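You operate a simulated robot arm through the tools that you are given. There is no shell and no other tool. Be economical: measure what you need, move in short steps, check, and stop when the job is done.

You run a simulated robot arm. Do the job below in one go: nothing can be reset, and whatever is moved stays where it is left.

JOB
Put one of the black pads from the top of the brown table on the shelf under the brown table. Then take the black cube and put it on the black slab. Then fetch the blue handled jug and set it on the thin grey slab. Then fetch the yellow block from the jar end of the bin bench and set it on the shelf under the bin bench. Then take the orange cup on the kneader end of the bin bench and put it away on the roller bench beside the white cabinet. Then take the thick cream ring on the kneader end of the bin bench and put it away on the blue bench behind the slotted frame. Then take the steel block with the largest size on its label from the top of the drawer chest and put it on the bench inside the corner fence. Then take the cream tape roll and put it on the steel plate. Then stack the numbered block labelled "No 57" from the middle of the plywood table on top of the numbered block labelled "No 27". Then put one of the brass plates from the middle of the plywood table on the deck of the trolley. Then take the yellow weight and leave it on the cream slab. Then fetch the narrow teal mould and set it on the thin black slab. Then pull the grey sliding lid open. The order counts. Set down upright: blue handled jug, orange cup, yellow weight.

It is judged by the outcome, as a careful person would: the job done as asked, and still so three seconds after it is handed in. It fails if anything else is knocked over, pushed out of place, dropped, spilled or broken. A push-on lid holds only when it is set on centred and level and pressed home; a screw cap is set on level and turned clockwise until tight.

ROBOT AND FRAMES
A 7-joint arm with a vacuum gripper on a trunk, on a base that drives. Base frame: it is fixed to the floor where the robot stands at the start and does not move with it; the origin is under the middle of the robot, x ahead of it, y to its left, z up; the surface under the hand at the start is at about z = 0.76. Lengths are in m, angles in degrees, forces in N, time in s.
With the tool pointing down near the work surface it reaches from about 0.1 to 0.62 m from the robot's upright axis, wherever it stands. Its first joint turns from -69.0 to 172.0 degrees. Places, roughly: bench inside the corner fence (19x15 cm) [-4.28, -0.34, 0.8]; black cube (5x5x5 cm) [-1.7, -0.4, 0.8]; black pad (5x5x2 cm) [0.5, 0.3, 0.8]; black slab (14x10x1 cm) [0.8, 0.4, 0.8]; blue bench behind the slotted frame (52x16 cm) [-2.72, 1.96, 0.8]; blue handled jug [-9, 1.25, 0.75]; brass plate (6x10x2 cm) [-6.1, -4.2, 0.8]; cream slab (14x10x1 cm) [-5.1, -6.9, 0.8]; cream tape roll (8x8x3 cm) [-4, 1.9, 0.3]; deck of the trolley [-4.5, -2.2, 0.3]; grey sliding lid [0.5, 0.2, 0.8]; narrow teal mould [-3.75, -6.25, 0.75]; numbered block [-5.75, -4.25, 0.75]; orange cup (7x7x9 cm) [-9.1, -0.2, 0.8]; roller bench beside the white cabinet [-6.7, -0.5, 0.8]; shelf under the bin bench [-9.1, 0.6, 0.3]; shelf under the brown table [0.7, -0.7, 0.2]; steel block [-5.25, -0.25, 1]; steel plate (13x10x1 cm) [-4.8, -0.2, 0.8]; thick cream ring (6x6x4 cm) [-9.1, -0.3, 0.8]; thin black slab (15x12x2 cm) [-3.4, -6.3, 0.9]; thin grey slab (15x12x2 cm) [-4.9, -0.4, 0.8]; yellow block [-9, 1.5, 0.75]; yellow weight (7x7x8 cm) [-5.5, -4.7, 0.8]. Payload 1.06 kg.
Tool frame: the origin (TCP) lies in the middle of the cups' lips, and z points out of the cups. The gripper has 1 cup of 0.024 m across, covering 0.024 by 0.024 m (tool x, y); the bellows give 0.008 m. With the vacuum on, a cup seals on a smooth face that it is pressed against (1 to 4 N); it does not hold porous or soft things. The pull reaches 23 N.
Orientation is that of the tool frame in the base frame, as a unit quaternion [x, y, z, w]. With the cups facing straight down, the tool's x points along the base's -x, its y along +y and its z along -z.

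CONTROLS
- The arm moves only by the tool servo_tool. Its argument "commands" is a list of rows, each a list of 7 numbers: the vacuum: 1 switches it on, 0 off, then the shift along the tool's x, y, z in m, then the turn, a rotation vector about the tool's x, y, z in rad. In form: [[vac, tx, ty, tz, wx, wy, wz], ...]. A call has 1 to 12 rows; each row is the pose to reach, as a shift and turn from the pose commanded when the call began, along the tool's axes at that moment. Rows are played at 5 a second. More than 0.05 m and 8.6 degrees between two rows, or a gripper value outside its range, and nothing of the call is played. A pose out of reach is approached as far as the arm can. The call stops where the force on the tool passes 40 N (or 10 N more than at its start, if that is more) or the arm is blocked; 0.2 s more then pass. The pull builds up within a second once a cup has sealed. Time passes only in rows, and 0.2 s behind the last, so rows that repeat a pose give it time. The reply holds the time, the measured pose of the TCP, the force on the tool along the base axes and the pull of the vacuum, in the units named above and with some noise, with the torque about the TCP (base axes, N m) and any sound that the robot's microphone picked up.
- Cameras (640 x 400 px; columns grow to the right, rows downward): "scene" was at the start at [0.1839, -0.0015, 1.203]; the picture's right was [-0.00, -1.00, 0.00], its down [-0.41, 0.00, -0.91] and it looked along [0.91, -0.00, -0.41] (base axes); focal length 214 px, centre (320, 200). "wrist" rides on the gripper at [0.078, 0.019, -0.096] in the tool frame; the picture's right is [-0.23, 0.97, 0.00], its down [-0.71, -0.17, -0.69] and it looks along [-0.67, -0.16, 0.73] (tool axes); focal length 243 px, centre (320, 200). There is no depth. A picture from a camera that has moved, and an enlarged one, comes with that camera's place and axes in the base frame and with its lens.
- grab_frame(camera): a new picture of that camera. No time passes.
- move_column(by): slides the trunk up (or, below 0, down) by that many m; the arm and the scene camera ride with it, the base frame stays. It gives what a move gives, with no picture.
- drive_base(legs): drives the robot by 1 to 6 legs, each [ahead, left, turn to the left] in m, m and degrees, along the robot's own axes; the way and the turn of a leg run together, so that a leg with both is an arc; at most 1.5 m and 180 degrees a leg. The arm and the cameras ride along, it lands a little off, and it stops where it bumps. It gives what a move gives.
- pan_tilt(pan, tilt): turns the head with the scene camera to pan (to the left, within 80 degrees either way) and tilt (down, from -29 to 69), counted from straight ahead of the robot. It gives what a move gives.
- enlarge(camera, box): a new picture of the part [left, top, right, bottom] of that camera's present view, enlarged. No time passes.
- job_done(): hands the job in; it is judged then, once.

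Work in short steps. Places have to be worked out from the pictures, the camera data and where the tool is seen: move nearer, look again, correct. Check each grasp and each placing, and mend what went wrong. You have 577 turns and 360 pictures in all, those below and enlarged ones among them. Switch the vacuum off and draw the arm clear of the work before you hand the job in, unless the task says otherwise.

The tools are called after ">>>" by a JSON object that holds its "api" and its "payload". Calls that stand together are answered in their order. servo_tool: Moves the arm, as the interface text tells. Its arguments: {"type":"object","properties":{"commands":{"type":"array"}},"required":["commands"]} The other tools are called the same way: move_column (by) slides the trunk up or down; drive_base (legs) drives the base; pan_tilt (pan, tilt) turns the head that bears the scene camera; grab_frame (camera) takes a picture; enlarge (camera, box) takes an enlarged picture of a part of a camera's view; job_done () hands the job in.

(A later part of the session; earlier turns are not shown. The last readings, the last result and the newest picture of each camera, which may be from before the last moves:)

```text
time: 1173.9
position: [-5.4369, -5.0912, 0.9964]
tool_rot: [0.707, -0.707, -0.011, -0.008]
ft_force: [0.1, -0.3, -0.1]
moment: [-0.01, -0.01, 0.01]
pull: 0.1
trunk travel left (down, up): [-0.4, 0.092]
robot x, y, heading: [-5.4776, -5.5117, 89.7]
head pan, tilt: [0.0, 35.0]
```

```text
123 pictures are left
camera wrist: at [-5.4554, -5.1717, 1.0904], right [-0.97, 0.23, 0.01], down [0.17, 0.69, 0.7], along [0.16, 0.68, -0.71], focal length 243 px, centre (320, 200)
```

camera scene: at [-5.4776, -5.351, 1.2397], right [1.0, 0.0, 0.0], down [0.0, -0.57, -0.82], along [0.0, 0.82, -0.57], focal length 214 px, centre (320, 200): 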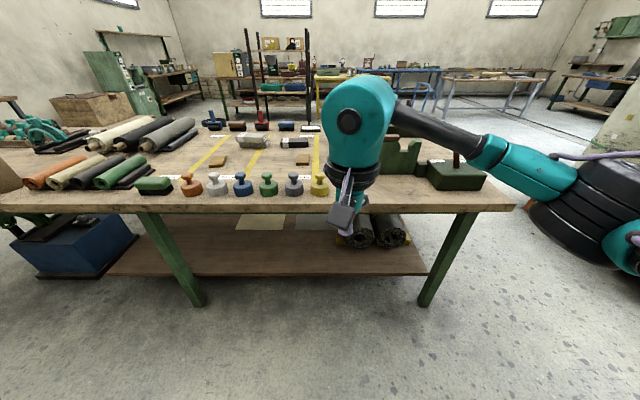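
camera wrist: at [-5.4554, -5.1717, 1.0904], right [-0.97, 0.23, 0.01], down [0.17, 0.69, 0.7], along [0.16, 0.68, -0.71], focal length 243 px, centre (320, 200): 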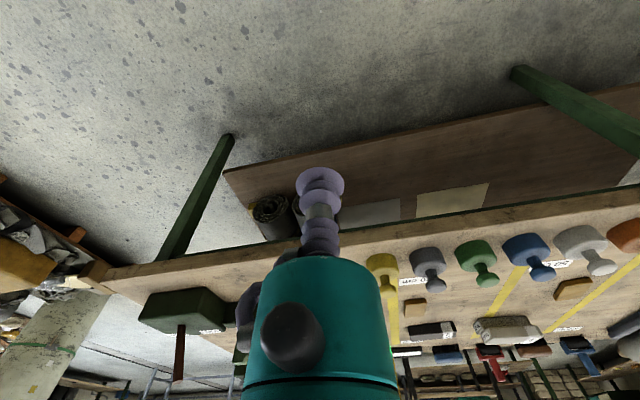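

Weight at ≈(-5.478,-4.65). Drive ahead 0.38 and look.

>>> {"api": "drive_base", "payload": {"legs": [[0.38, 0, 0]]}}

>>> {"api": "servo_tool", "payload": {"commands": [[0, -0.01, 0.02, 0, -0.006, -0.018, 0], [0, -0.03, 0.041, 0, -0.006, -0.018, 0], [0, -0.045, 0.041, 0.02, -0.006, -0.018, 0], [0, -0.045, 0.041, 0.03, -0.006, -0.018, 0]]}}

>>> {"api": "grab_frame", "payload": {"camera": "wrist"}}

>>> {"api": "grab_frame", "payload": {"camera": "scene"}}

```text
time: 1176.4
position: [-5.4339, -4.7089, 0.996]
tool_rot: [-0.705, 0.709, 0.01, 0.008]
ft_force: [-0.4, 0.0, -0.4]
moment: [-0.01, 0.0, 0.01]
pull: 0.0
trunk travel left (down, up): [-0.4, 0.092]
robot x, y, heading: [-5.4776, -5.1288, 90.1]
head pan, tilt: [0.0, 35.0]
```

```text
time: 1177.4
position: [-5.4763, -4.6641, 0.9704]
tool_rot: [-0.706, 0.708, 0.019, 0.012]
ft_force: [-0.2, -0.4, 0.5]
moment: [0.0, 0.0, -0.03]
pull: 0.1
trunk travel left (down, up): [-0.4, 0.092]
robot x, y, heading: [-5.4778, -5.1291, 89.8]
head pan, tilt: [0.0, 35.0]
```

```text
122 pictures are left
camera wrist: at [-5.4942, -4.7453, 1.0614], right [-0.97, 0.24, 0.02], down [0.18, 0.68, 0.71], along [0.16, 0.7, -0.7], focal length 243 px, centre (320, 200)
```

wrist: 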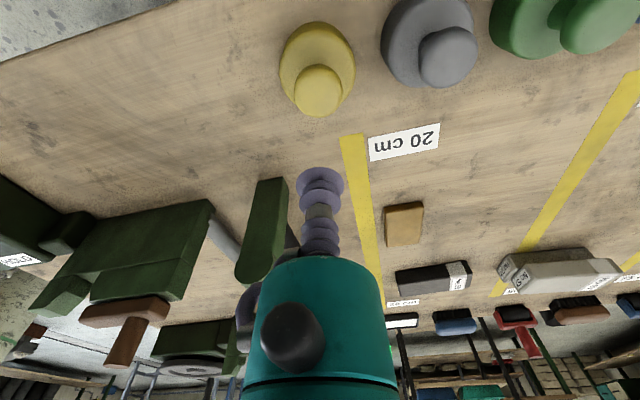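

```text
121 pictures are left
camera scene: at [-5.4763, -4.9683, 1.2397], right [1.0, 0.0, 0.0], down [0.0, -0.57, -0.82], along [0.0, 0.82, -0.57], focal length 214 px, centre (320, 200)
```

scene: 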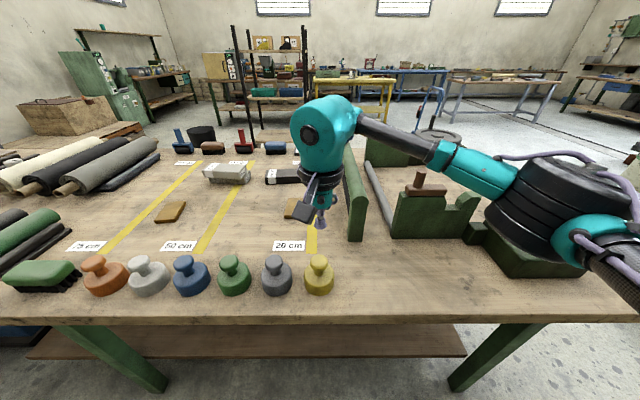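

Knob top ≈(-5.479,-4.672,0.874). Straighten the tool and descend with vacuum.

>>> {"api": "servo_tool", "payload": {"commands": [[0, 0.008, 0.003, 0.03, 0.01, 0.044, 0], [0, 0.008, 0.003, 0.06, 0.01, 0.044, 0], [1, 0.008, 0.003, 0.08, 0.01, 0.044, 0], [1, 0.008, 0.003, 0.088, 0.01, 0.044, 0], [1, 0.008, 0.003, 0.093, 0.01, 0.044, 0], [1, 0.008, 0.003, 0.093, 0.01, 0.044, 0]]}}

>>> {"api": "grab_frame", "payload": {"camera": "wrist"}}

```text
time: 1178.8
position: [-5.4797, -4.6671, 0.8755]
tool_rot: [-0.706, 0.708, 0.001, 0.0]
ft_force: [4.8, -0.1, 17.8]
moment: [-0.02, 0.04, 0.03]
pull: 22.9
trunk travel left (down, up): [-0.4, 0.092]
robot x, y, heading: [-5.4777, -5.1279, 89.6]
head pan, tilt: [0.0, 35.0]
```

```text
120 pictures are left
camera wrist: at [-5.4976, -4.7451, 0.9716], right [-0.97, 0.24, 0.0], down [0.17, 0.71, 0.69], along [0.16, 0.67, -0.73], focal length 243 px, centre (320, 200)
```

wrist: 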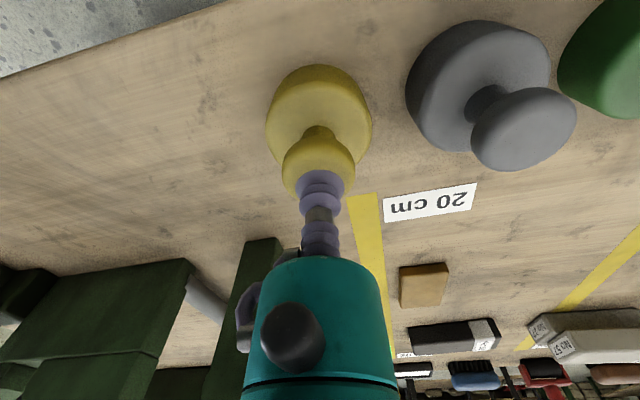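

Sealed on the knob. Lift.

>>> {"api": "servo_tool", "payload": {"commands": [[1, 0, 0, -0.005, 0, 0, 0], [1, 0, 0, -0.02, 0, 0, 0], [1, 0, 0, -0.05, 0, 0, 0], [1, 0, 0, -0.09, 0, 0, 0], [1, 0, 0, -0.13, 0, 0, 0], [1, 0, 0, -0.15, 0, 0, 0]]}}

>>> {"api": "grab_frame", "payload": {"camera": "wrist"}}

```text
time: 1180.2
position: [-5.479, -4.665, 1.0245]
tool_rot: [-0.706, 0.708, -0.001, -0.001]
ft_force: [-1.0, -0.3, -11.0]
moment: [0.07, 0.0, 0.01]
pull: 22.6
trunk travel left (down, up): [-0.4, 0.092]
robot x, y, heading: [-5.4771, -5.1301, 90.0]
head pan, tilt: [0.0, 35.0]
```

```text
119 pictures are left
camera wrist: at [-5.4978, -4.7425, 1.1208], right [-0.97, 0.24, 0.0], down [0.17, 0.71, 0.68], along [0.16, 0.66, -0.73], focal length 243 px, centre (320, 200)
```

wrist: 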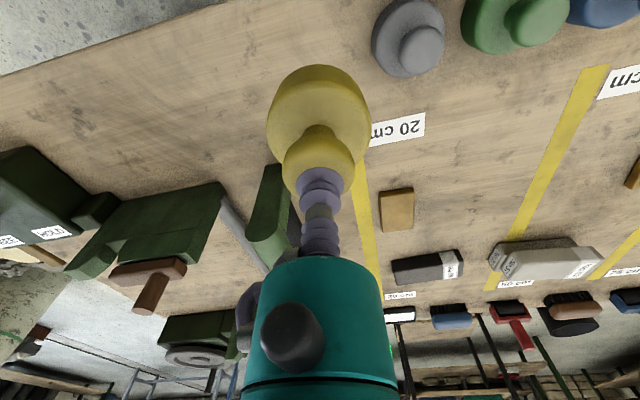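

Weight held (~1 kg). Back off, turn round and look at the rear table.

>>> {"api": "drive_base", "payload": {"legs": [[-0.4, 0, 0], [0, 0, 180]]}}

>>> {"api": "pan_tilt", "payload": {"pan": 20, "tilt": 25}}

>>> {"api": "grab_frame", "payload": {"camera": "scene"}}

```text
time: 1190.1
position: [-5.4597, -5.9932, 1.025]
tool_rot: [0.693, 0.721, 0.001, -0.001]
ft_force: [-0.2, 0.7, -10.3]
moment: [-0.06, 0.02, 0.01]
pull: 23.3
trunk travel left (down, up): [-0.4, 0.092]
robot x, y, heading: [-5.4804, -5.5313, -87.9]
head pan, tilt: [0.0, 35.0]
```

```text
time: 1190.9
position: [-5.4596, -5.9916, 1.0237]
tool_rot: [0.693, 0.721, 0.0, -0.001]
ft_force: [-0.1, -0.1, -10.6]
moment: [-0.05, -0.01, -0.03]
pull: 22.9
trunk travel left (down, up): [-0.4, 0.092]
robot x, y, heading: [-5.4813, -5.5276, -87.5]
head pan, tilt: [20.0, 25.0]
```

```text
118 pictures are left
camera scene: at [-5.4411, -5.6895, 1.2554], right [-0.93, -0.38, 0.0], down [-0.16, 0.39, -0.91], along [0.34, -0.84, -0.42], focal length 214 px, centre (320, 200)
```

scene: 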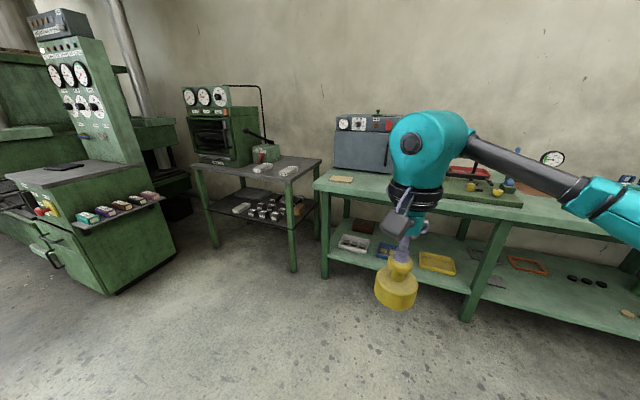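

Cream slab ≈(-5.08,-6.95) near the table's left end. Move left 0.48 and ahead 0.75.

>>> {"api": "drive_base", "payload": {"legs": [[0, 0.48, -2.3], [0.75, 0, 0]]}}

>>> {"api": "pan_tilt", "payload": {"pan": 0, "tilt": 38}}

>>> {"api": "grab_frame", "payload": {"camera": "scene"}}

>>> {"api": "grab_frame", "payload": {"camera": "wrist"}}

```text
time: 1199.3
position: [-4.9829, -6.7383, 1.0246]
tool_rot: [0.699, 0.715, 0.0, 0.0]
ft_force: [-0.1, 0.1, -11.1]
moment: [-0.04, 0.03, 0.0]
pull: 22.4
trunk travel left (down, up): [-0.4, 0.092]
robot x, y, heading: [-4.9946, -6.2763, -88.7]
head pan, tilt: [20.0, 25.0]
```

```text
time: 1200.1
position: [-4.983, -6.738, 1.0237]
tool_rot: [0.699, 0.715, 0.001, 0.0]
ft_force: [-0.4, -0.8, -11.1]
moment: [0.01, 0.01, -0.01]
pull: 22.6
trunk travel left (down, up): [-0.4, 0.092]
robot x, y, heading: [-4.9967, -6.2755, -88.6]
head pan, tilt: [0.0, 38.0]
```

```text
117 pictures are left
camera scene: at [-4.9909, -6.4369, 1.2351], right [-1.0, -0.02, 0.0], down [-0.01, 0.62, -0.79], along [0.02, -0.79, -0.62], focal length 214 px, centre (320, 200)
```

scene: 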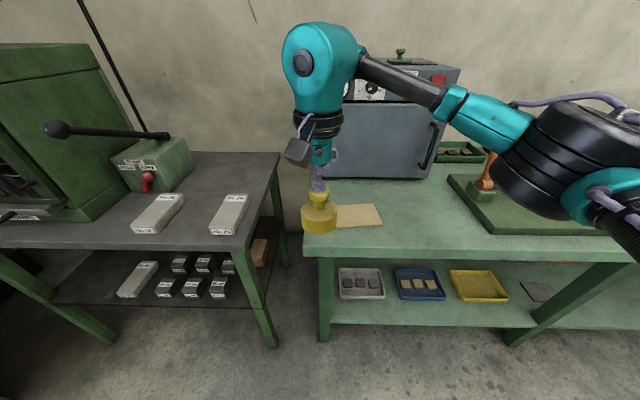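

```text
116 pictures are left
camera wrist: at [-4.9666, -6.6597, 1.1203], right [0.98, -0.21, 0.0], down [-0.15, -0.71, 0.68], along [-0.15, -0.67, -0.73], focal length 243 px, centre (320, 200)
```

wrist: 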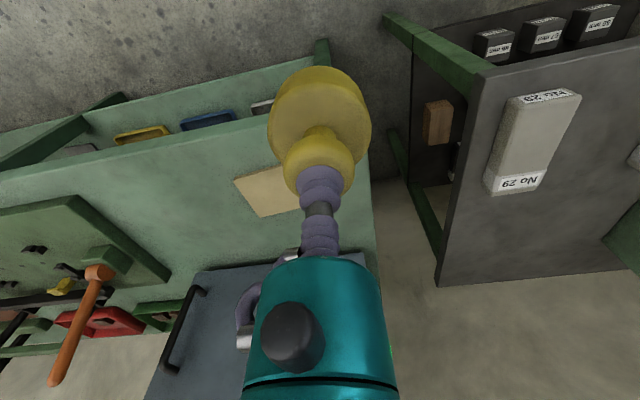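

Slab centre ≈(-5.092,-6.925). Drive 0.1 ahead, then move over it.

>>> {"api": "drive_base", "payload": {"legs": [[0.1, 0, 0]]}}

>>> {"api": "servo_tool", "payload": {"commands": [[1, -0.02, -0.03, 0, 0, 0, 0], [1, -0.04, -0.06, 0, 0, 0, 0], [1, -0.06, -0.09, 0, 0, 0, 0], [1, -0.084, -0.113, 0, 0, 0, 0], [1, -0.084, -0.113, 0.04, 0, 0, 0], [1, -0.084, -0.113, 0.07, 0, 0, 0], [1, -0.084, -0.113, 0.07, 0, 0, 0]]}}

>>> {"api": "grab_frame", "payload": {"camera": "scene"}}

>>> {"api": "grab_frame", "payload": {"camera": "wrist"}}

```text
time: 1201.3
position: [-4.9813, -6.8382, 1.0236]
tool_rot: [0.699, 0.715, 0.001, -0.001]
ft_force: [0.3, -0.1, -9.5]
moment: [-0.04, -0.03, -0.03]
pull: 22.5
trunk travel left (down, up): [-0.4, 0.092]
robot x, y, heading: [-4.994, -6.3725, -88.6]
head pan, tilt: [0.0, 38.0]
```

```text
time: 1202.9
position: [-5.0919, -6.9258, 0.9532]
tool_rot: [0.699, 0.715, 0.0, -0.001]
ft_force: [0.0, 0.3, -10.4]
moment: [-0.03, -0.02, 0.0]
pull: 23.4
trunk travel left (down, up): [-0.4, 0.092]
robot x, y, heading: [-4.9938, -6.3728, -88.8]
head pan, tilt: [0.0, 38.0]
```

```text
115 pictures are left
camera scene: at [-4.989, -6.5359, 1.2351], right [-1.0, -0.02, 0.0], down [-0.01, 0.62, -0.79], along [0.02, -0.79, -0.62], focal length 214 px, centre (320, 200)
```

scene: 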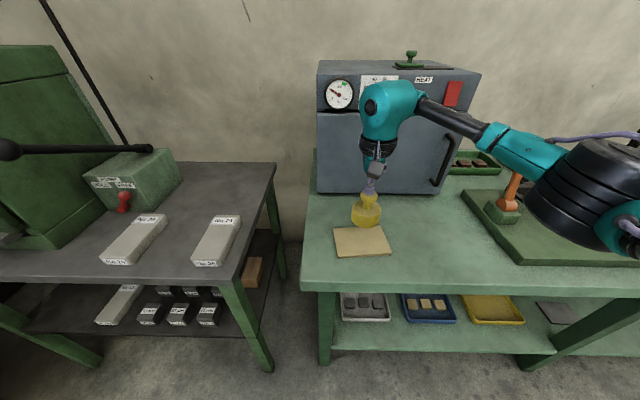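

```text
114 pictures are left
camera wrist: at [-5.0749, -6.8465, 1.0495], right [0.98, -0.21, 0.0], down [-0.15, -0.71, 0.68], along [-0.15, -0.67, -0.73], focal length 243 px, centre (320, 200)
```

wrist: 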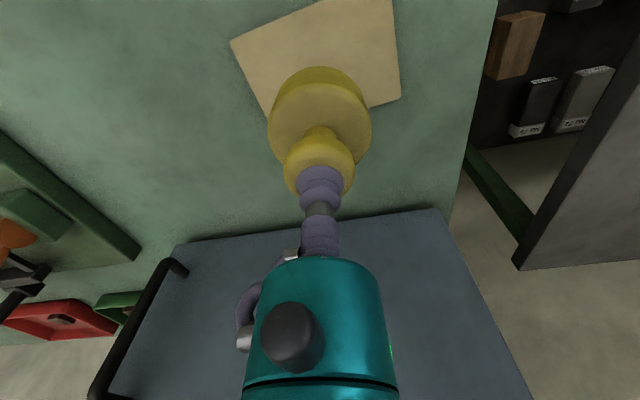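

Centred on the slab. Lower.

>>> {"api": "servo_tool", "payload": {"commands": [[1, 0.006, 0, 0.035, 0, 0, 0], [1, 0.006, 0, 0.06, 0, 0, 0], [1, 0.006, 0, 0.068, 0, 0, 0], [1, 0.006, 0, 0.074, 0, 0, 0], [1, 0.006, 0, 0.079, 0, 0, 0], [1, 0.006, 0, 0.084, 0, 0, 0], [1, 0.006, 0, 0.088, 0, 0, 0]]}}

```text
time: 1204.3
position: [-5.0923, -6.9182, 0.878]
tool_rot: [0.7, 0.714, 0.0, 0.006]
ft_force: [-4.7, 4.8, 17.4]
moment: [0.03, 0.01, 0.1]
pull: 22.5
trunk travel left (down, up): [-0.4, 0.092]
robot x, y, heading: [-4.9966, -6.3773, -89.0]
head pan, tilt: [0.0, 38.0]
stopped in row 6: the force on the tool passed its limit at 44 N (the readings are from after the stop); the commanded pose is now the measured one
```

>>> {"api": "servo_tool", "payload": {"commands": [[0, 0, 0, -0.004, 0, 0, 0], [0, 0, 0, -0.004, 0, 0, 0], [0, 0, 0, -0.004, 0, 0, 0], [0, 0, 0, -0.008, 0, 0, 0], [0, 0, 0, -0.03, 0, 0, 0], [0, 0, 0, -0.07, 0, 0, 0], [0, 0, 0, -0.11, 0, 0, 0], [0, 0.04, 0, -0.13, 0, 0, 0], [0, 0.08, 0.03, -0.13, 0, 0, 0]]}}

>>> {"api": "grab_frame", "payload": {"camera": "scene"}}

```text
time: 1206.3
position: [-5.0617, -6.8369, 1.0048]
tool_rot: [0.7, 0.714, -0.001, 0.004]
ft_force: [-0.1, 0.0, 1.2]
moment: [-0.03, 0.01, -0.01]
pull: 0.0
trunk travel left (down, up): [-0.4, 0.092]
robot x, y, heading: [-4.9945, -6.3712, -88.8]
head pan, tilt: [0.0, 38.0]
```

```text
113 pictures are left
camera scene: at [-4.9885, -6.5352, 1.2352], right [-1.0, -0.02, 0.0], down [-0.01, 0.62, -0.79], along [0.02, -0.79, -0.62], focal length 214 px, centre (320, 200)
```

scene: 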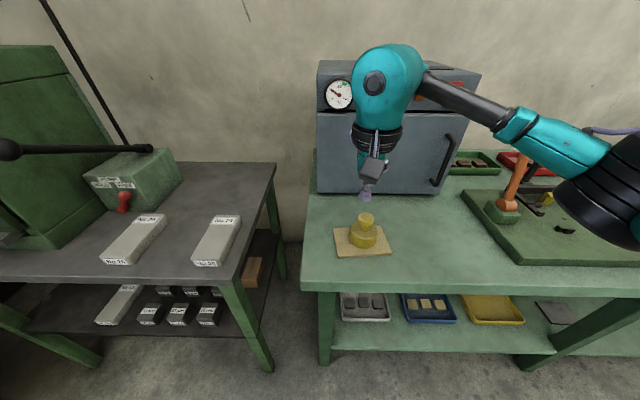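

Weight stands on the cream slab. Next the teal mould: back off and go look at the press cabinet.

>>> {"api": "drive_base", "payload": {"legs": [[-0.55, 0, 0], [0, 0.3, 0], [0, 0, 70]]}}

>>> {"api": "pan_tilt", "payload": {"pan": 0, "tilt": 25}}

>>> {"api": "grab_frame", "payload": {"camera": "scene"}}

```text
time: 1215.3
position: [-4.2906, -6.0458, 1.0051]
tool_rot: [0.16, 0.987, 0.002, 0.003]
ft_force: [0.5, 0.4, 0.3]
moment: [-0.03, 0.03, -0.03]
pull: 0.0
trunk travel left (down, up): [-0.4, 0.092]
robot x, y, heading: [-4.7046, -5.8257, -18.3]
head pan, tilt: [0.0, 38.0]
```

```text
time: 1216.1
position: [-4.2918, -6.0455, 1.0046]
tool_rot: [0.16, 0.987, 0.002, 0.003]
ft_force: [0.4, -0.6, -0.1]
moment: [-0.01, -0.01, 0.02]
pull: 0.1
trunk travel left (down, up): [-0.4, 0.092]
robot x, y, heading: [-4.7034, -5.8245, -18.4]
head pan, tilt: [0.0, 25.0]
```

```text
112 pictures are left
camera scene: at [-4.5458, -5.8789, 1.2554], right [-0.31, -0.95, 0.0], down [-0.4, 0.13, -0.91], along [0.86, -0.29, -0.42], focal length 214 px, centre (320, 200)
```

scene: 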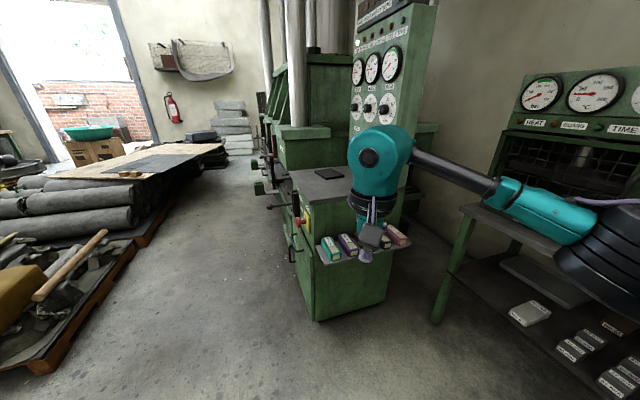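

>>> {"api": "enlarge", "payload": {"camera": "scene", "box": [290, 160, 430, 270]}}

```text
3.64 times, centred on (360, 215) of scene
camera zoom: at [-4.5458, -5.8789, 1.2554], right [-0.31, -0.95, 0.0], down [-0.4, 0.13, -0.91], along [0.86, -0.29, -0.42], focal length 780 px, centre (174, 146)
```

zoom: 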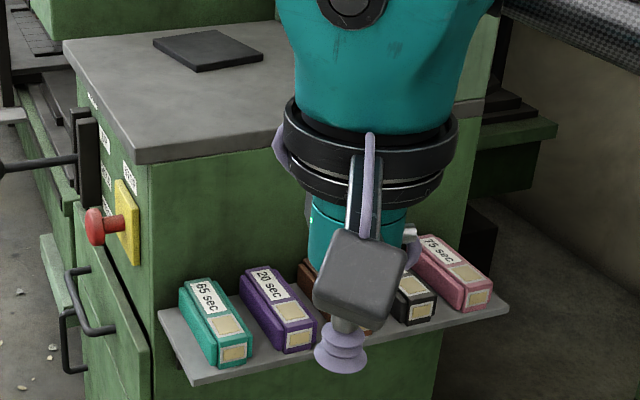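

Teal mould (65 sec) is the leftmost on the tray. Face +x and approach.

>>> {"api": "drive_base", "payload": {"legs": [[0, 0, 18.4], [0, -0.2, 0], [0.25, 0, 0]]}}

>>> {"api": "pan_tilt", "payload": {"pan": 0, "tilt": 38}}

>>> {"api": "grab_frame", "payload": {"camera": "scene"}}

>>> {"api": "grab_frame", "payload": {"camera": "wrist"}}

```text
time: 1220.9
position: [-3.9887, -6.1052, 1.0044]
tool_rot: [0.0, 1.0, 0.004, 0.003]
ft_force: [-0.3, 0.4, -0.8]
moment: [0.04, 0.04, 0.02]
pull: 0.1
trunk travel left (down, up): [-0.4, 0.092]
robot x, y, heading: [-4.4524, -6.0244, -0.1]
head pan, tilt: [0.0, 25.0]
```

```text
time: 1221.7
position: [-3.9899, -6.1049, 1.0046]
tool_rot: [0.0, 1.0, 0.002, 0.004]
ft_force: [-0.6, 0.2, 0.3]
moment: [-0.01, 0.02, 0.02]
pull: 0.0
trunk travel left (down, up): [-0.4, 0.092]
robot x, y, heading: [-4.4541, -6.0253, -0.2]
head pan, tilt: [0.0, 38.0]
```

```text
110 pictures are left
camera scene: at [-4.2895, -6.0268, 1.2352], right [0.0, -1.0, 0.0], down [-0.62, 0.0, -0.79], along [0.79, 0.0, -0.62], focal length 214 px, centre (320, 200)
```

scene: 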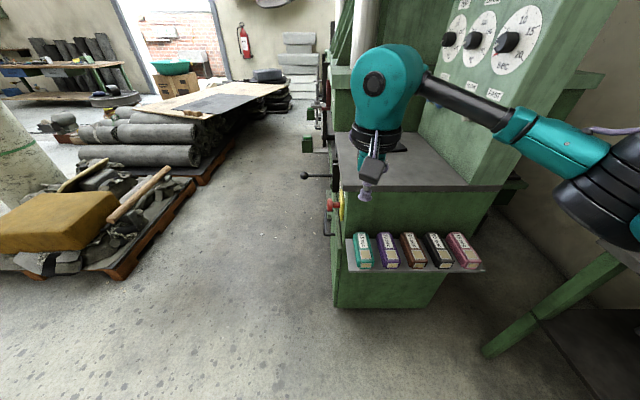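

```text
109 pictures are left
camera wrist: at [-4.0684, -6.0859, 1.1003], right [0.23, 0.97, 0.01], down [0.7, -0.17, 0.69], along [0.67, -0.16, -0.72], focal length 243 px, centre (320, 200)
```

wrist: 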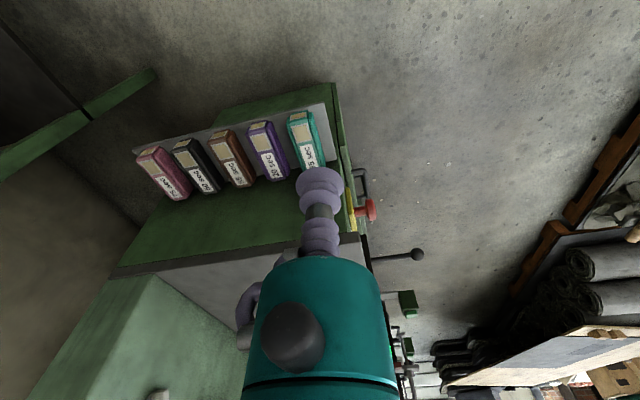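

Mould top ≈(-3.857,-6.16,0.71). Drive 8 cm ahead and position above, slightly to its near side.

>>> {"api": "drive_base", "payload": {"legs": [[0.08, 0, 0]]}}

>>> {"api": "servo_tool", "payload": {"commands": [[0, -0.02, -0.02, 0.04, -0.006, 0, 0], [0, -0.04, -0.04, 0.08, 0.004, 0.006, 0], [0, -0.043, -0.055, 0.12, 0.004, 0.006, 0], [0, -0.043, -0.055, 0.16, 0.004, 0.006, 0], [0, -0.043, -0.055, 0.2, 0.004, 0.006, 0], [0, -0.043, -0.055, 0.23, 0.004, 0.006, 0], [0, -0.043, -0.055, 0.23, 0.004, 0.006, 0]]}}

>>> {"api": "grab_frame", "payload": {"camera": "wrist"}}

>>> {"api": "grab_frame", "payload": {"camera": "scene"}}

```text
time: 1222.7
position: [-3.9097, -6.1063, 1.0039]
tool_rot: [0.0, 1.0, 0.003, 0.003]
ft_force: [0.4, 0.0, -0.1]
moment: [0.03, 0.04, 0.01]
pull: 0.0
trunk travel left (down, up): [-0.4, 0.092]
robot x, y, heading: [-4.3723, -6.029, -0.3]
head pan, tilt: [0.0, 38.0]
```

```text
time: 1224.3
position: [-3.8677, -6.1604, 0.7744]
tool_rot: [0.002, 1.0, 0.0, 0.001]
ft_force: [0.7, -0.6, 0.0]
moment: [0.03, 0.01, 0.03]
pull: 0.0
trunk travel left (down, up): [-0.4, 0.092]
robot x, y, heading: [-4.3679, -6.03, -0.2]
head pan, tilt: [0.0, 38.0]
```

```text
108 pictures are left
camera wrist: at [-3.9456, -6.1413, 0.8706], right [0.24, 0.97, 0.0], down [0.71, -0.17, 0.69], along [0.67, -0.16, -0.73], focal length 243 px, centre (320, 200)
```

wrist: 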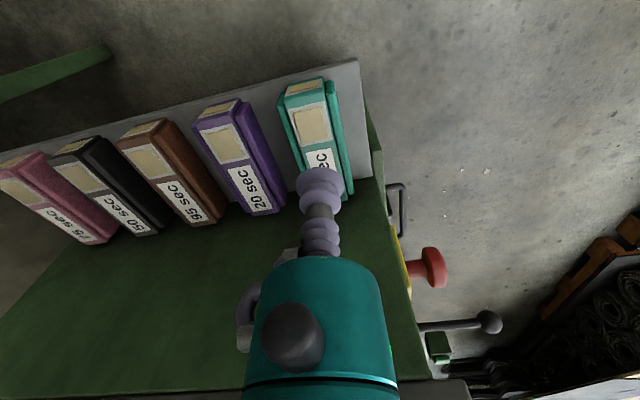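

```text
107 pictures are left
camera scene: at [-4.2099, -6.0271, 1.2352], right [0.0, -1.0, 0.0], down [-0.62, 0.0, -0.79], along [0.79, 0.0, -0.62], focal length 214 px, centre (320, 200)
```

scene: 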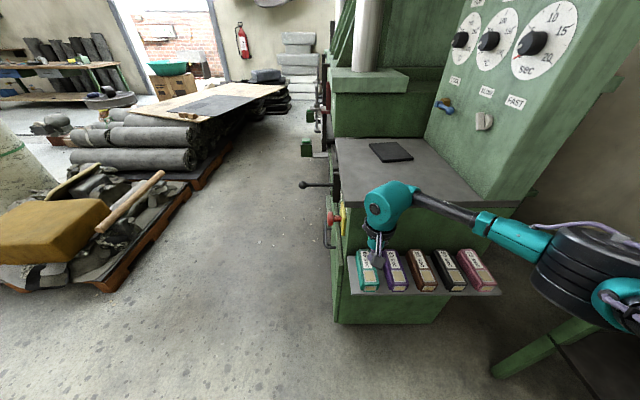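

Aligned over the mould. Descend with vacuum.

>>> {"api": "servo_tool", "payload": {"commands": [[1, -0.004, -0.003, 0.03, 0, 0, 0], [1, -0.004, -0.003, 0.052, 0, 0, 0], [1, -0.004, -0.003, 0.06, 0, 0, 0], [1, -0.004, -0.003, 0.065, 0, 0, 0], [1, -0.004, -0.003, 0.069, 0, 0, 0], [1, -0.004, -0.003, 0.073, 0, 0, 0], [1, -0.004, -0.003, 0.073, 0, 0, 0]]}}

```text
time: 1225.9
position: [-3.8631, -6.162, 0.7015]
tool_rot: [0.001, 1.0, 0.0, 0.001]
ft_force: [0.3, 0.2, -1.0]
moment: [0.03, 0.04, -0.02]
pull: 0.0
trunk travel left (down, up): [-0.4, 0.092]
robot x, y, heading: [-4.3689, -6.0254, -0.2]
head pan, tilt: [0.0, 38.0]
```

>>> {"api": "servo_tool", "payload": {"commands": [[1, 0, 0, 0.004, 0, 0, 0], [1, 0, 0, 0.008, 0, 0, 0], [1, 0, 0, 0.012, 0, 0, 0], [1, 0, 0, 0.016, 0, 0, 0], [1, 0, 0, 0.016, 0, 0, 0], [1, 0, 0, 0.016, 0, 0, 0]]}}

>>> {"api": "grab_frame", "payload": {"camera": "wrist"}}

```text
time: 1227.3
position: [-3.8611, -6.1621, 0.6862]
tool_rot: [0.0, 1.0, 0.0, 0.0]
ft_force: [0.1, 0.0, 0.1]
moment: [0.0, 0.01, -0.04]
pull: 0.0
trunk travel left (down, up): [-0.4, 0.092]
robot x, y, heading: [-4.3702, -6.0256, -0.2]
head pan, tilt: [0.0, 38.0]
```

```text
106 pictures are left
camera wrist: at [-3.9397, -6.143, 0.7818], right [0.24, 0.97, 0.0], down [0.71, -0.17, 0.69], along [0.67, -0.16, -0.73], focal length 243 px, centre (320, 200)
```

wrist: 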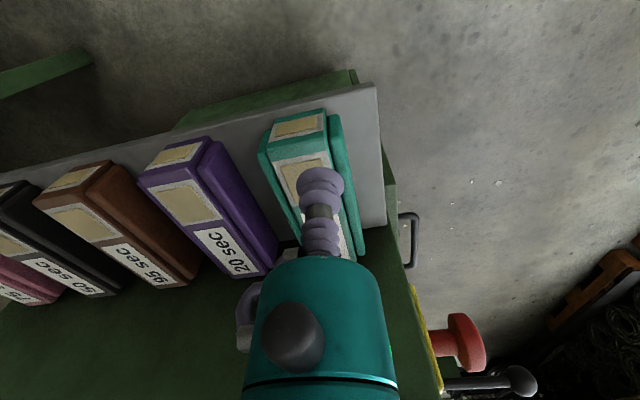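

No contact yet; continue down in small steps.

>>> {"api": "servo_tool", "payload": {"commands": [[1, 0, 0, 0.004, 0, 0, 0], [1, 0, 0, 0.008, 0, 0, 0], [1, 0, 0, 0.012, 0, 0, 0], [1, 0, 0, 0.016, 0, 0, 0], [1, 0, 0, 0.02, 0, 0, 0], [1, 0, 0, 0.024, 0, 0, 0], [1, 0, 0, 0.027, 0, 0, 0], [1, 0, 0, 0.027, 0, 0, 0]]}}

>>> {"api": "grab_frame", "payload": {"camera": "wrist"}}

```text
time: 1229.1
position: [-3.8627, -6.1622, 0.6593]
tool_rot: [0.001, 1.0, 0.001, 0.001]
ft_force: [-1.5, -3.4, 15.8]
moment: [-0.01, 0.03, -0.15]
pull: 22.9
trunk travel left (down, up): [-0.4, 0.092]
robot x, y, heading: [-4.3717, -6.0252, -0.1]
head pan, tilt: [0.0, 38.0]
```

```text
105 pictures are left
camera wrist: at [-3.9405, -6.1434, 0.7559], right [0.24, 0.97, 0.0], down [0.7, -0.17, 0.69], along [0.67, -0.16, -0.73], focal length 243 px, centre (320, 200)
```

wrist: 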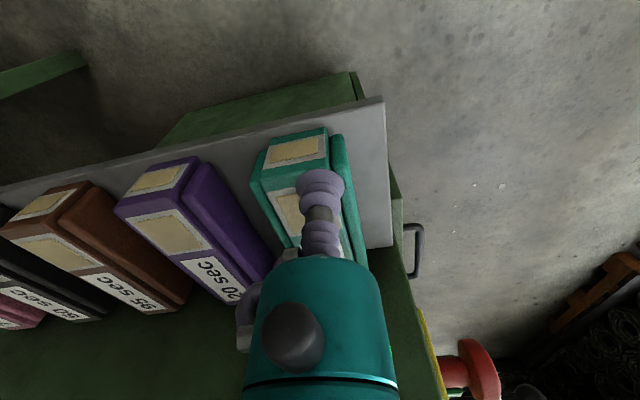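

Sealed, though near the mould's front end. Lift 1.5 cm and check whether it stays level.

>>> {"api": "servo_tool", "payload": {"commands": [[1, 0, 0, -0.004, 0, 0, 0], [1, 0, 0, -0.01, 0, 0, 0], [1, 0, 0, -0.016, 0, 0, 0], [1, 0, 0, -0.016, 0, 0, 0]]}}

>>> {"api": "grab_frame", "payload": {"camera": "wrist"}}

>>> {"api": "enlarge", "payload": {"camera": "scene", "box": [320, 200, 500, 310]}}

```text
time: 1230.1
position: [-3.861, -6.1621, 0.6745]
tool_rot: [0.001, 1.0, 0.001, -0.001]
ft_force: [0.1, 0.2, -4.2]
moment: [0.01, 0.19, 0.02]
pull: 22.7
trunk travel left (down, up): [-0.4, 0.092]
robot x, y, heading: [-4.3714, -6.0267, -0.1]
head pan, tilt: [0.0, 38.0]
```

```text
104 pictures are left
camera wrist: at [-3.94, -6.143, 0.7701], right [0.24, 0.97, 0.0], down [0.71, -0.17, 0.68], along [0.67, -0.16, -0.73], focal length 243 px, centre (320, 200)
```

wrist: 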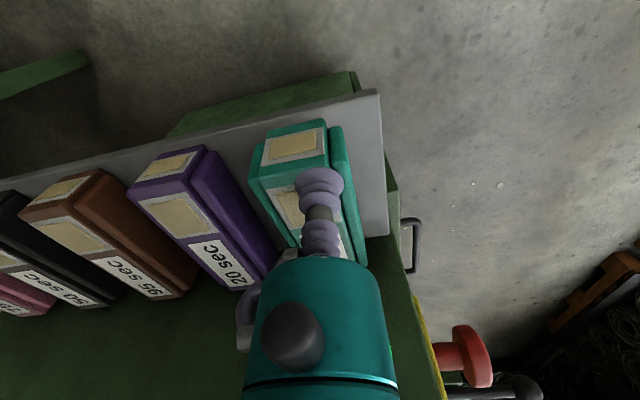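

```text
3.56 times, centred on (410, 255) of scene
camera zoom: at [-4.2096, -6.0272, 1.2351], right [0.0, -1.0, 0.0], down [-0.62, 0.0, -0.79], along [0.79, 0.0, -0.62], focal length 763 px, centre (0, 4)
```

zoom: 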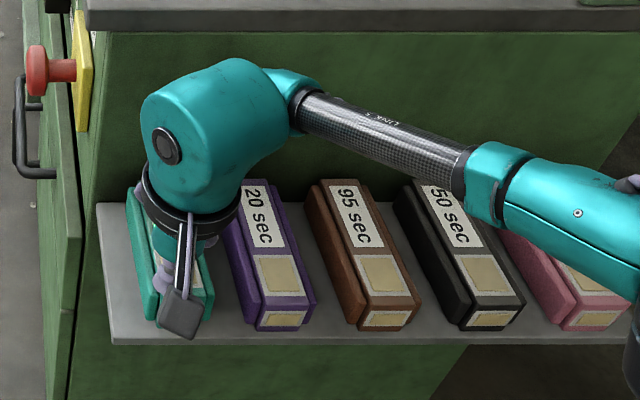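

It holds but with a 0.19 Nm moment — too risky for driving. Put it back, and regrip 3 cm deeper with the hand leaning back.

>>> {"api": "servo_tool", "payload": {"commands": [[1, 0, 0, 0.008, 0, 0, 0], [1, 0, 0, 0.014, 0, 0, 0], [0, 0, 0, 0.014, 0, 0, 0], [0, 0, 0, 0.014, 0, 0, 0], [0, 0, 0, 0.014, 0, 0, 0], [0, 0, 0, 0.0, 0, 0, 0], [0, 0, 0, -0.03, 0, 0, 0], [0, 0, 0, -0.04, 0, -0.1, 0], [0, 0, 0, -0.04, 0, -0.2, 0], [0, -0.02, 0, -0.04, 0, -0.2, 0], [0, -0.031, 0, -0.04, 0, -0.2, 0], [0, -0.031, 0, -0.04, 0, -0.2, 0]]}}

>>> {"api": "grab_frame", "payload": {"camera": "wrist"}}

```text
time: 1232.7
position: [-3.8296, -6.1632, 0.7142]
tool_rot: [0.002, 0.995, 0.0, 0.1]
ft_force: [-0.2, 0.4, 0.1]
moment: [-0.01, 0.0, -0.03]
pull: 0.0
trunk travel left (down, up): [-0.4, 0.092]
robot x, y, heading: [-4.3707, -6.0269, -0.2]
head pan, tilt: [0.0, 38.0]
```

```text
102 pictures are left
camera wrist: at [-3.9257, -6.1435, 0.7933], right [0.23, 0.97, 0.05], down [0.56, -0.17, 0.81], along [0.8, -0.16, -0.58], focal length 243 px, centre (320, 200)
```

wrist: 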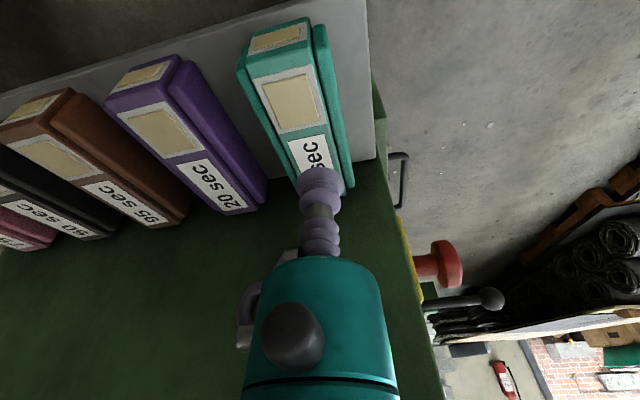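

>>> {"api": "servo_tool", "payload": {"commands": [[1, 0.006, 0.001, 0.0294, 0, 0, 0], [1, 0.009, 0.001, 0.0441, 0, 0, 0], [1, 0.01, 0.001, 0.049, 0, 0, 0], [1, 0.011, 0.001, 0.0539, 0, 0, 0], [1, 0.0118, 0.001, 0.0578, 0, 0, 0], [1, 0.0126, 0.001, 0.0617, 0, 0, 0], [1, 0.0126, 0.001, 0.0617, 0, 0, 0]]}}

```text
time: 1234.3
position: [-3.8275, -6.1604, 0.6545]
tool_rot: [0.001, 0.995, 0.002, 0.103]
ft_force: [11.7, 0.4, 22.9]
moment: [-0.15, 0.68, 0.04]
pull: 22.6
trunk travel left (down, up): [-0.4, 0.092]
robot x, y, heading: [-4.3717, -6.0234, -0.2]
head pan, tilt: [0.0, 38.0]
```

Sealed. Lift vertically.

>>> {"api": "servo_tool", "payload": {"commands": [[1, -0.001, 0, -0.005, 0, 0, 0], [1, -0.003, 0, -0.0147, 0, 0, 0], [1, -0.006, 0, -0.0294, 0, 0, 0], [1, -0.006, 0, -0.0294, 0, 0, 0]]}}

>>> {"api": "grab_frame", "payload": {"camera": "wrist"}}

```text
time: 1235.3
position: [-3.8309, -6.1625, 0.6807]
tool_rot: [0.001, 0.995, -0.001, 0.099]
ft_force: [0.6, -0.1, -6.0]
moment: [0.08, 0.19, -0.01]
pull: 23.3
trunk travel left (down, up): [-0.4, 0.092]
robot x, y, heading: [-4.3712, -6.0251, 0.1]
head pan, tilt: [0.0, 38.0]
```

```text
101 pictures are left
camera wrist: at [-3.9269, -6.1423, 0.7596], right [0.23, 0.97, 0.05], down [0.56, -0.17, 0.81], along [0.8, -0.16, -0.58], focal length 243 px, centre (320, 200)
```

wrist: 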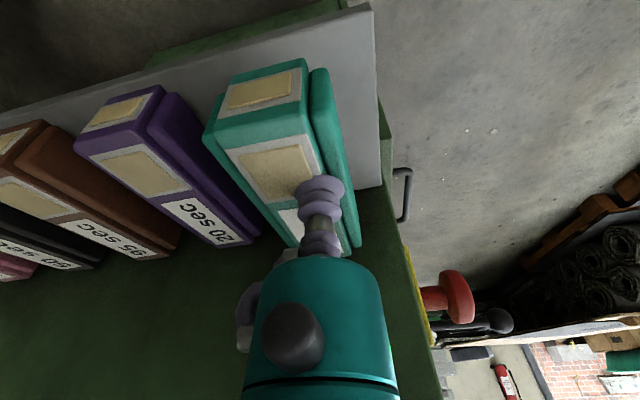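

>>> {"api": "servo_tool", "payload": {"commands": [[1, -0.006, 0, -0.0294, 0, 0, 0], [1, -0.012, 0, -0.0588, 0, 0, 0], [1, -0.018, 0, -0.088, 0, 0, 0], [1, -0.018, 0, -0.088, 0, 0, 0]]}}

>>> {"api": "grab_frame", "payload": {"camera": "wrist"}}

>>> {"api": "enlarge", "payload": {"camera": "scene", "box": [320, 160, 500, 290]}}

```text
time: 1236.3
position: [-3.8296, -6.164, 0.7699]
tool_rot: [0.001, 0.995, -0.001, 0.1]
ft_force: [0.5, -0.2, -6.3]
moment: [0.09, 0.19, -0.03]
pull: 23.0
trunk travel left (down, up): [-0.4, 0.092]
robot x, y, heading: [-4.3689, -6.0231, -0.3]
head pan, tilt: [0.0, 38.0]
```

```text
100 pictures are left
camera wrist: at [-3.9258, -6.1439, 0.8481], right [0.23, 0.97, 0.05], down [0.56, -0.17, 0.81], along [0.8, -0.16, -0.58], focal length 243 px, centre (320, 200)
```

wrist: 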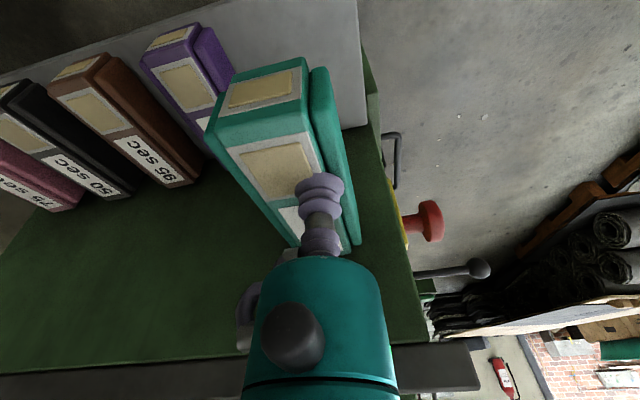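

```text
3.08 times, centred on (410, 225) of scene
camera zoom: at [-4.2094, -6.0272, 1.2351], right [0.0, -1.0, 0.0], down [-0.62, 0.0, -0.79], along [0.79, 0.0, -0.62], focal length 660 px, centre (43, 123)
```

zoom: 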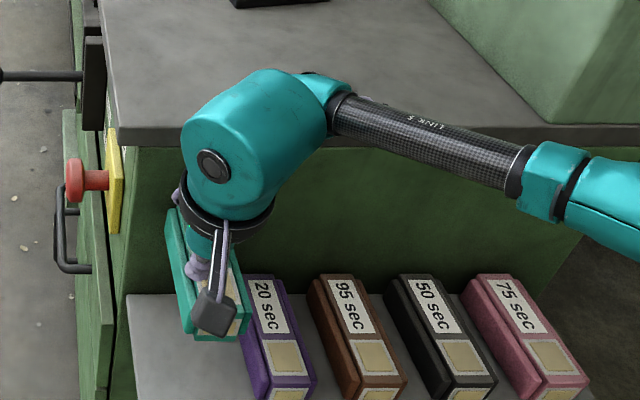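

Held with a moderate moment. Back the base off 0.25 before raising, to clear the desk edge.

>>> {"api": "drive_base", "payload": {"legs": [[-0.25, 0, 0]]}}

>>> {"api": "servo_tool", "payload": {"commands": [[1, -0.008, 0, -0.039, 0, 0, 0], [1, -0.016, 0, -0.078, 0, 0, 0], [1, -0.024, 0, -0.118, 0, 0, 0], [1, -0.032, 0, -0.157, 0, 0, 0], [1, -0.04, 0, -0.196, 0, 0, 0], [1, -0.046, 0, -0.225, 0, 0, 0]]}}

>>> {"api": "grab_frame", "payload": {"camera": "scene"}}

>>> {"api": "grab_frame", "payload": {"camera": "wrist"}}

```text
time: 1238.1
position: [-4.0817, -6.1628, 0.7693]
tool_rot: [0.001, 0.995, 0.0, 0.1]
ft_force: [0.2, 0.5, -6.5]
moment: [0.1, 0.21, -0.01]
pull: 22.9
trunk travel left (down, up): [-0.4, 0.092]
robot x, y, heading: [-4.624, -6.0228, 0.1]
head pan, tilt: [0.0, 38.0]
```

```text
time: 1239.5
position: [-4.0812, -6.1646, 1.0007]
tool_rot: [0.001, 0.995, 0.001, 0.099]
ft_force: [0.5, 0.4, -5.8]
moment: [0.05, 0.21, -0.06]
pull: 22.6
trunk travel left (down, up): [-0.4, 0.092]
robot x, y, heading: [-4.6234, -6.0261, -0.3]
head pan, tilt: [0.0, 38.0]
```

```text
98 pictures are left
camera scene: at [-4.4607, -6.0269, 1.2351], right [0.0, -1.0, 0.0], down [-0.62, 0.0, -0.79], along [0.79, 0.0, -0.62], focal length 214 px, centre (320, 200)
```

scene: 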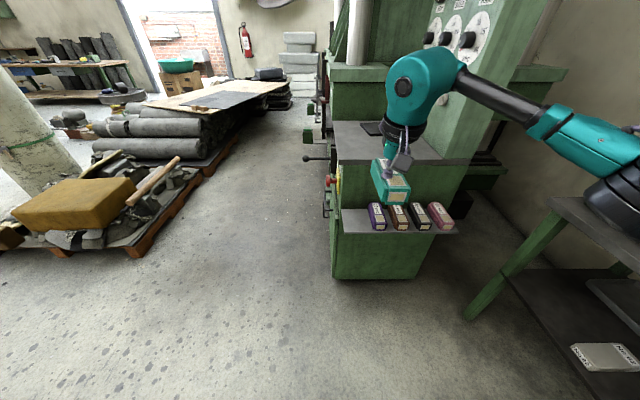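

```text
97 pictures are left
camera wrist: at [-4.1777, -6.1445, 1.0786], right [0.23, 0.97, 0.05], down [0.56, -0.17, 0.81], along [0.8, -0.16, -0.58], focal length 243 px, centre (320, 200)
```

wrist: 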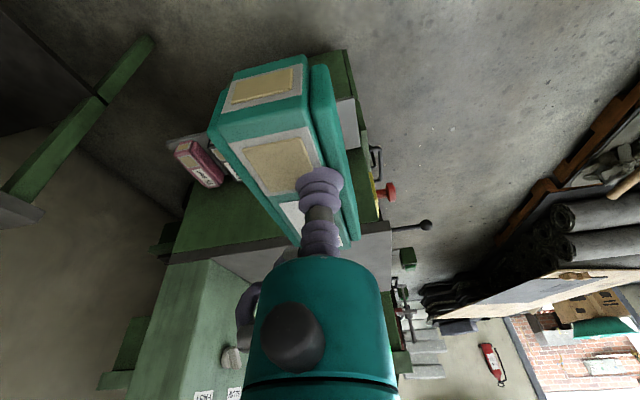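

Mould held. Now to the north side of the cabinet: raise the trunk, go north, turn to face -y, and slide east.

>>> {"api": "move_column", "payload": {"by": 0.09}}

>>> {"api": "drive_base", "payload": {"legs": [[0, 0.4, 0], [0.45, 0, 0], [0, 0, -90]]}}

>>> {"api": "pan_tilt", "payload": {"pan": 50, "tilt": 30}}

>>> {"api": "grab_frame", "payload": {"camera": "scene"}}

```text
time: 1240.8
position: [-4.0809, -6.1646, 1.0874]
tool_rot: [0.001, 0.995, 0.0, 0.099]
ft_force: [1.1, -0.3, -6.8]
moment: [0.08, 0.18, 0.02]
pull: 23.0
trunk travel left (down, up): [-0.49, 0.002]
robot x, y, heading: [-4.6212, -6.0229, -0.0]
head pan, tilt: [0.0, 38.0]
```

```text
time: 1251.0
position: [-4.3247, -6.1664, 1.0884]
tool_rot: [0.71, 0.697, -0.072, 0.07]
ft_force: [0.5, 0.0, -7.1]
moment: [0.22, -0.08, -0.02]
pull: 22.9
trunk travel left (down, up): [-0.49, 0.002]
robot x, y, heading: [-4.1774, -5.6275, -91.2]
head pan, tilt: [0.0, 38.0]
```

```text
time: 1252.2
position: [-4.3255, -6.168, 1.0896]
tool_rot: [0.711, 0.696, -0.071, 0.071]
ft_force: [-0.4, -0.5, -5.4]
moment: [0.19, -0.07, -0.02]
pull: 22.7
trunk travel left (down, up): [-0.49, 0.002]
robot x, y, heading: [-4.1831, -5.631, -91.4]
head pan, tilt: [50.0, 30.0]
```

```text
96 pictures are left
camera scene: at [-4.1078, -5.6918, 1.3482], right [-0.66, -0.75, 0.0], down [-0.38, 0.33, -0.87], along [0.65, -0.57, -0.5], focal length 214 px, centre (320, 200)
```

scene: 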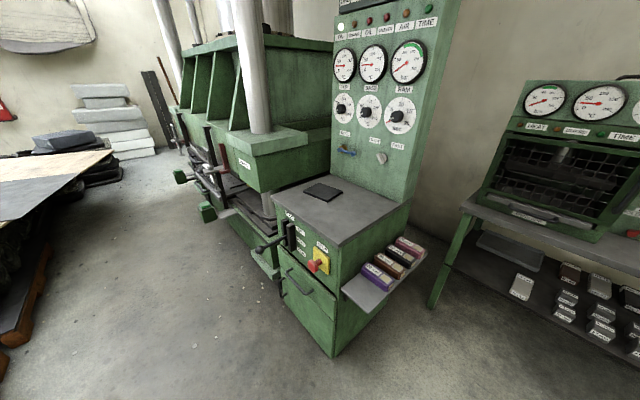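

Slab ≈(-3.45,-6.28), desk z≈0.87; lever ball at ≈(-3.36,-5.95,0.67). Slide east 0.9 m.

>>> {"api": "drive_base", "payload": {"legs": [[0, 0.9, 1.3]]}}

>>> {"api": "pan_tilt", "payload": {"pan": 15, "tilt": 45}}

>>> {"api": "grab_frame", "payload": {"camera": "scene"}}

>>> {"api": "grab_frame", "payload": {"camera": "wrist"}}

```text
time: 1260.5
position: [-3.4159, -6.1827, 1.09]
tool_rot: [0.708, 0.699, -0.071, 0.07]
ft_force: [0.6, 0.3, -6.2]
moment: [0.19, -0.13, 0.01]
pull: 23.6
trunk travel left (down, up): [-0.49, 0.002]
robot x, y, heading: [-3.2692, -5.6456, -90.5]
head pan, tilt: [50.0, 30.0]
```

```text
time: 1261.5
position: [-3.4167, -6.182, 1.0887]
tool_rot: [0.708, 0.699, -0.072, 0.071]
ft_force: [-0.2, 0.3, -6.2]
moment: [0.2, -0.09, 0.01]
pull: 23.1
trunk travel left (down, up): [-0.49, 0.002]
robot x, y, heading: [-3.2723, -5.6404, -90.7]
head pan, tilt: [15.0, 45.0]
```

```text
95 pictures are left
camera scene: at [-3.2513, -5.7255, 1.3257], right [-0.97, -0.25, 0.0], down [-0.18, 0.68, -0.71], along [0.18, -0.68, -0.71], focal length 214 px, centre (320, 200)
```

scene: 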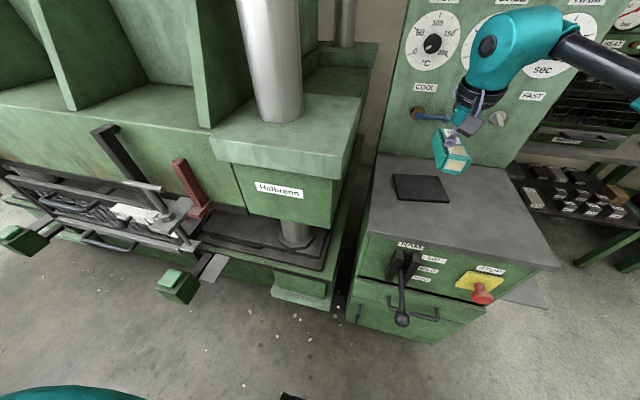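

```text
94 pictures are left
camera wrist: at [-3.3961, -6.0863, 1.1673], right [0.97, -0.24, 0.05], down [-0.18, -0.56, 0.81], along [-0.17, -0.8, -0.58], focal length 243 px, centre (320, 200)
```

wrist: 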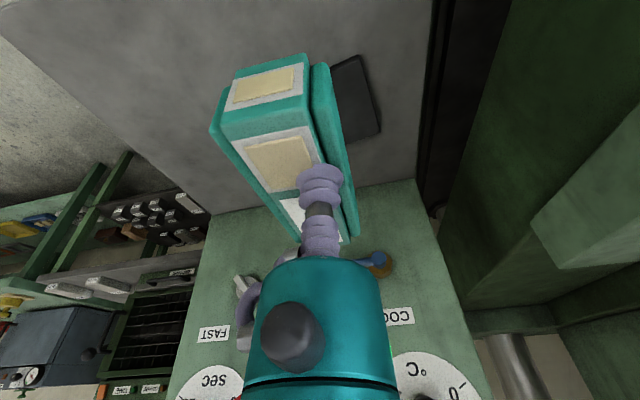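

Slab top centre (-3.435,-6.294,0.868); mould centre lies ≈(-0.013,-0.025) from the TCP. Move forward 8.7 cm and lower to z≈0.96.

>>> {"api": "servo_tool", "payload": {"commands": [[1, -0.03, -0.002, 0.006, 0, 0, 0], [1, -0.06, -0.004, 0.012, 0, 0, 0], [1, -0.0853, -0.005, 0.0173, 0, 0, 0], [1, -0.0768, -0.005, 0.059, 0, 0, 0], [1, -0.0683, -0.005, 0.101, 0, 0, 0], [1, -0.06, -0.005, 0.1427, 0, 0, 0], [1, -0.06, -0.005, 0.1427, 0, 0, 0]]}}

>>> {"api": "grab_frame", "payload": {"camera": "scene"}}

>>> {"api": "grab_frame", "payload": {"camera": "wrist"}}

```text
time: 1263.1
position: [-3.4183, -6.2547, 0.9638]
tool_rot: [0.707, 0.699, -0.072, 0.073]
ft_force: [0.2, 0.1, 0.4]
moment: [0.0, -0.02, 0.01]
pull: 0.0
out of reach, approached as far as the arm can: row 3, 4, 5, 6, 7
trunk travel left (down, up): [-0.49, 0.002]
robot x, y, heading: [-3.2689, -5.6432, -90.8]
head pan, tilt: [15.0, 45.0]
```

```text
93 pictures are left
camera scene: at [-3.2511, -5.724, 1.326], right [-0.97, -0.25, 0.0], down [-0.18, 0.68, -0.71], along [0.18, -0.69, -0.71], focal length 214 px, centre (320, 200)
```

scene: 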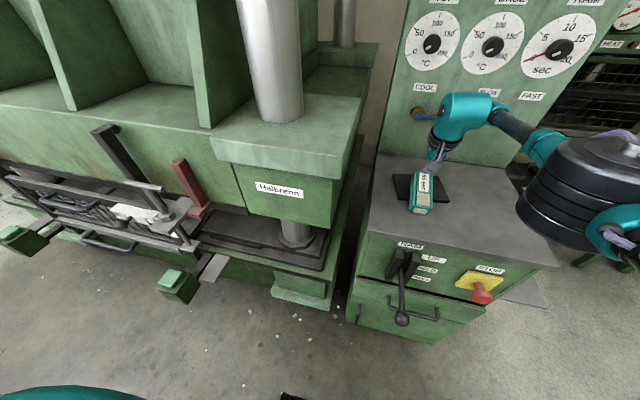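

```text
92 pictures are left
camera wrist: at [-3.3983, -6.1567, 1.0432], right [0.97, -0.24, 0.05], down [-0.18, -0.55, 0.82], along [-0.17, -0.8, -0.58], focal length 243 px, centre (320, 200)
```

wrist: 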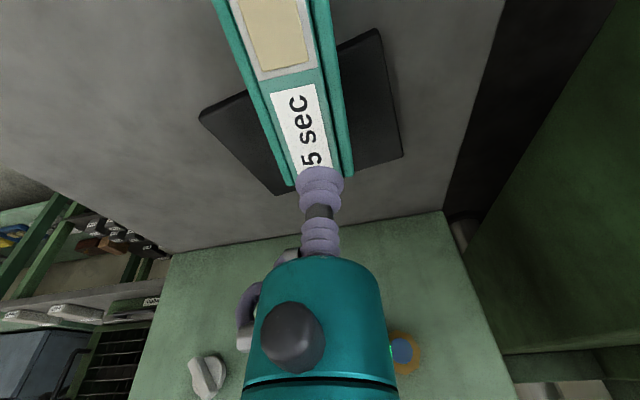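

The pull is lost — the mould came off and appears to be lying on the slab. Look closely.

>>> {"api": "enlarge", "payload": {"camera": "scene", "box": [370, 150, 490, 230]}}

```text
5.00 times, centred on (430, 190) of scene
camera zoom: at [-3.2511, -5.724, 1.326], right [-0.97, -0.25, 0.0], down [-0.18, 0.68, -0.71], along [0.18, -0.69, -0.71], focal length 1072 px, centre (-230, 250)
```

zoom: 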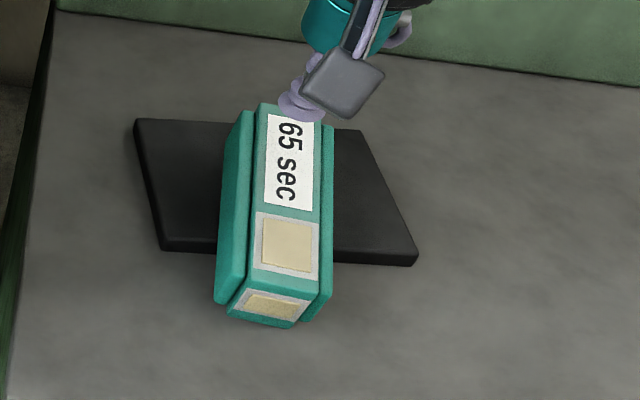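

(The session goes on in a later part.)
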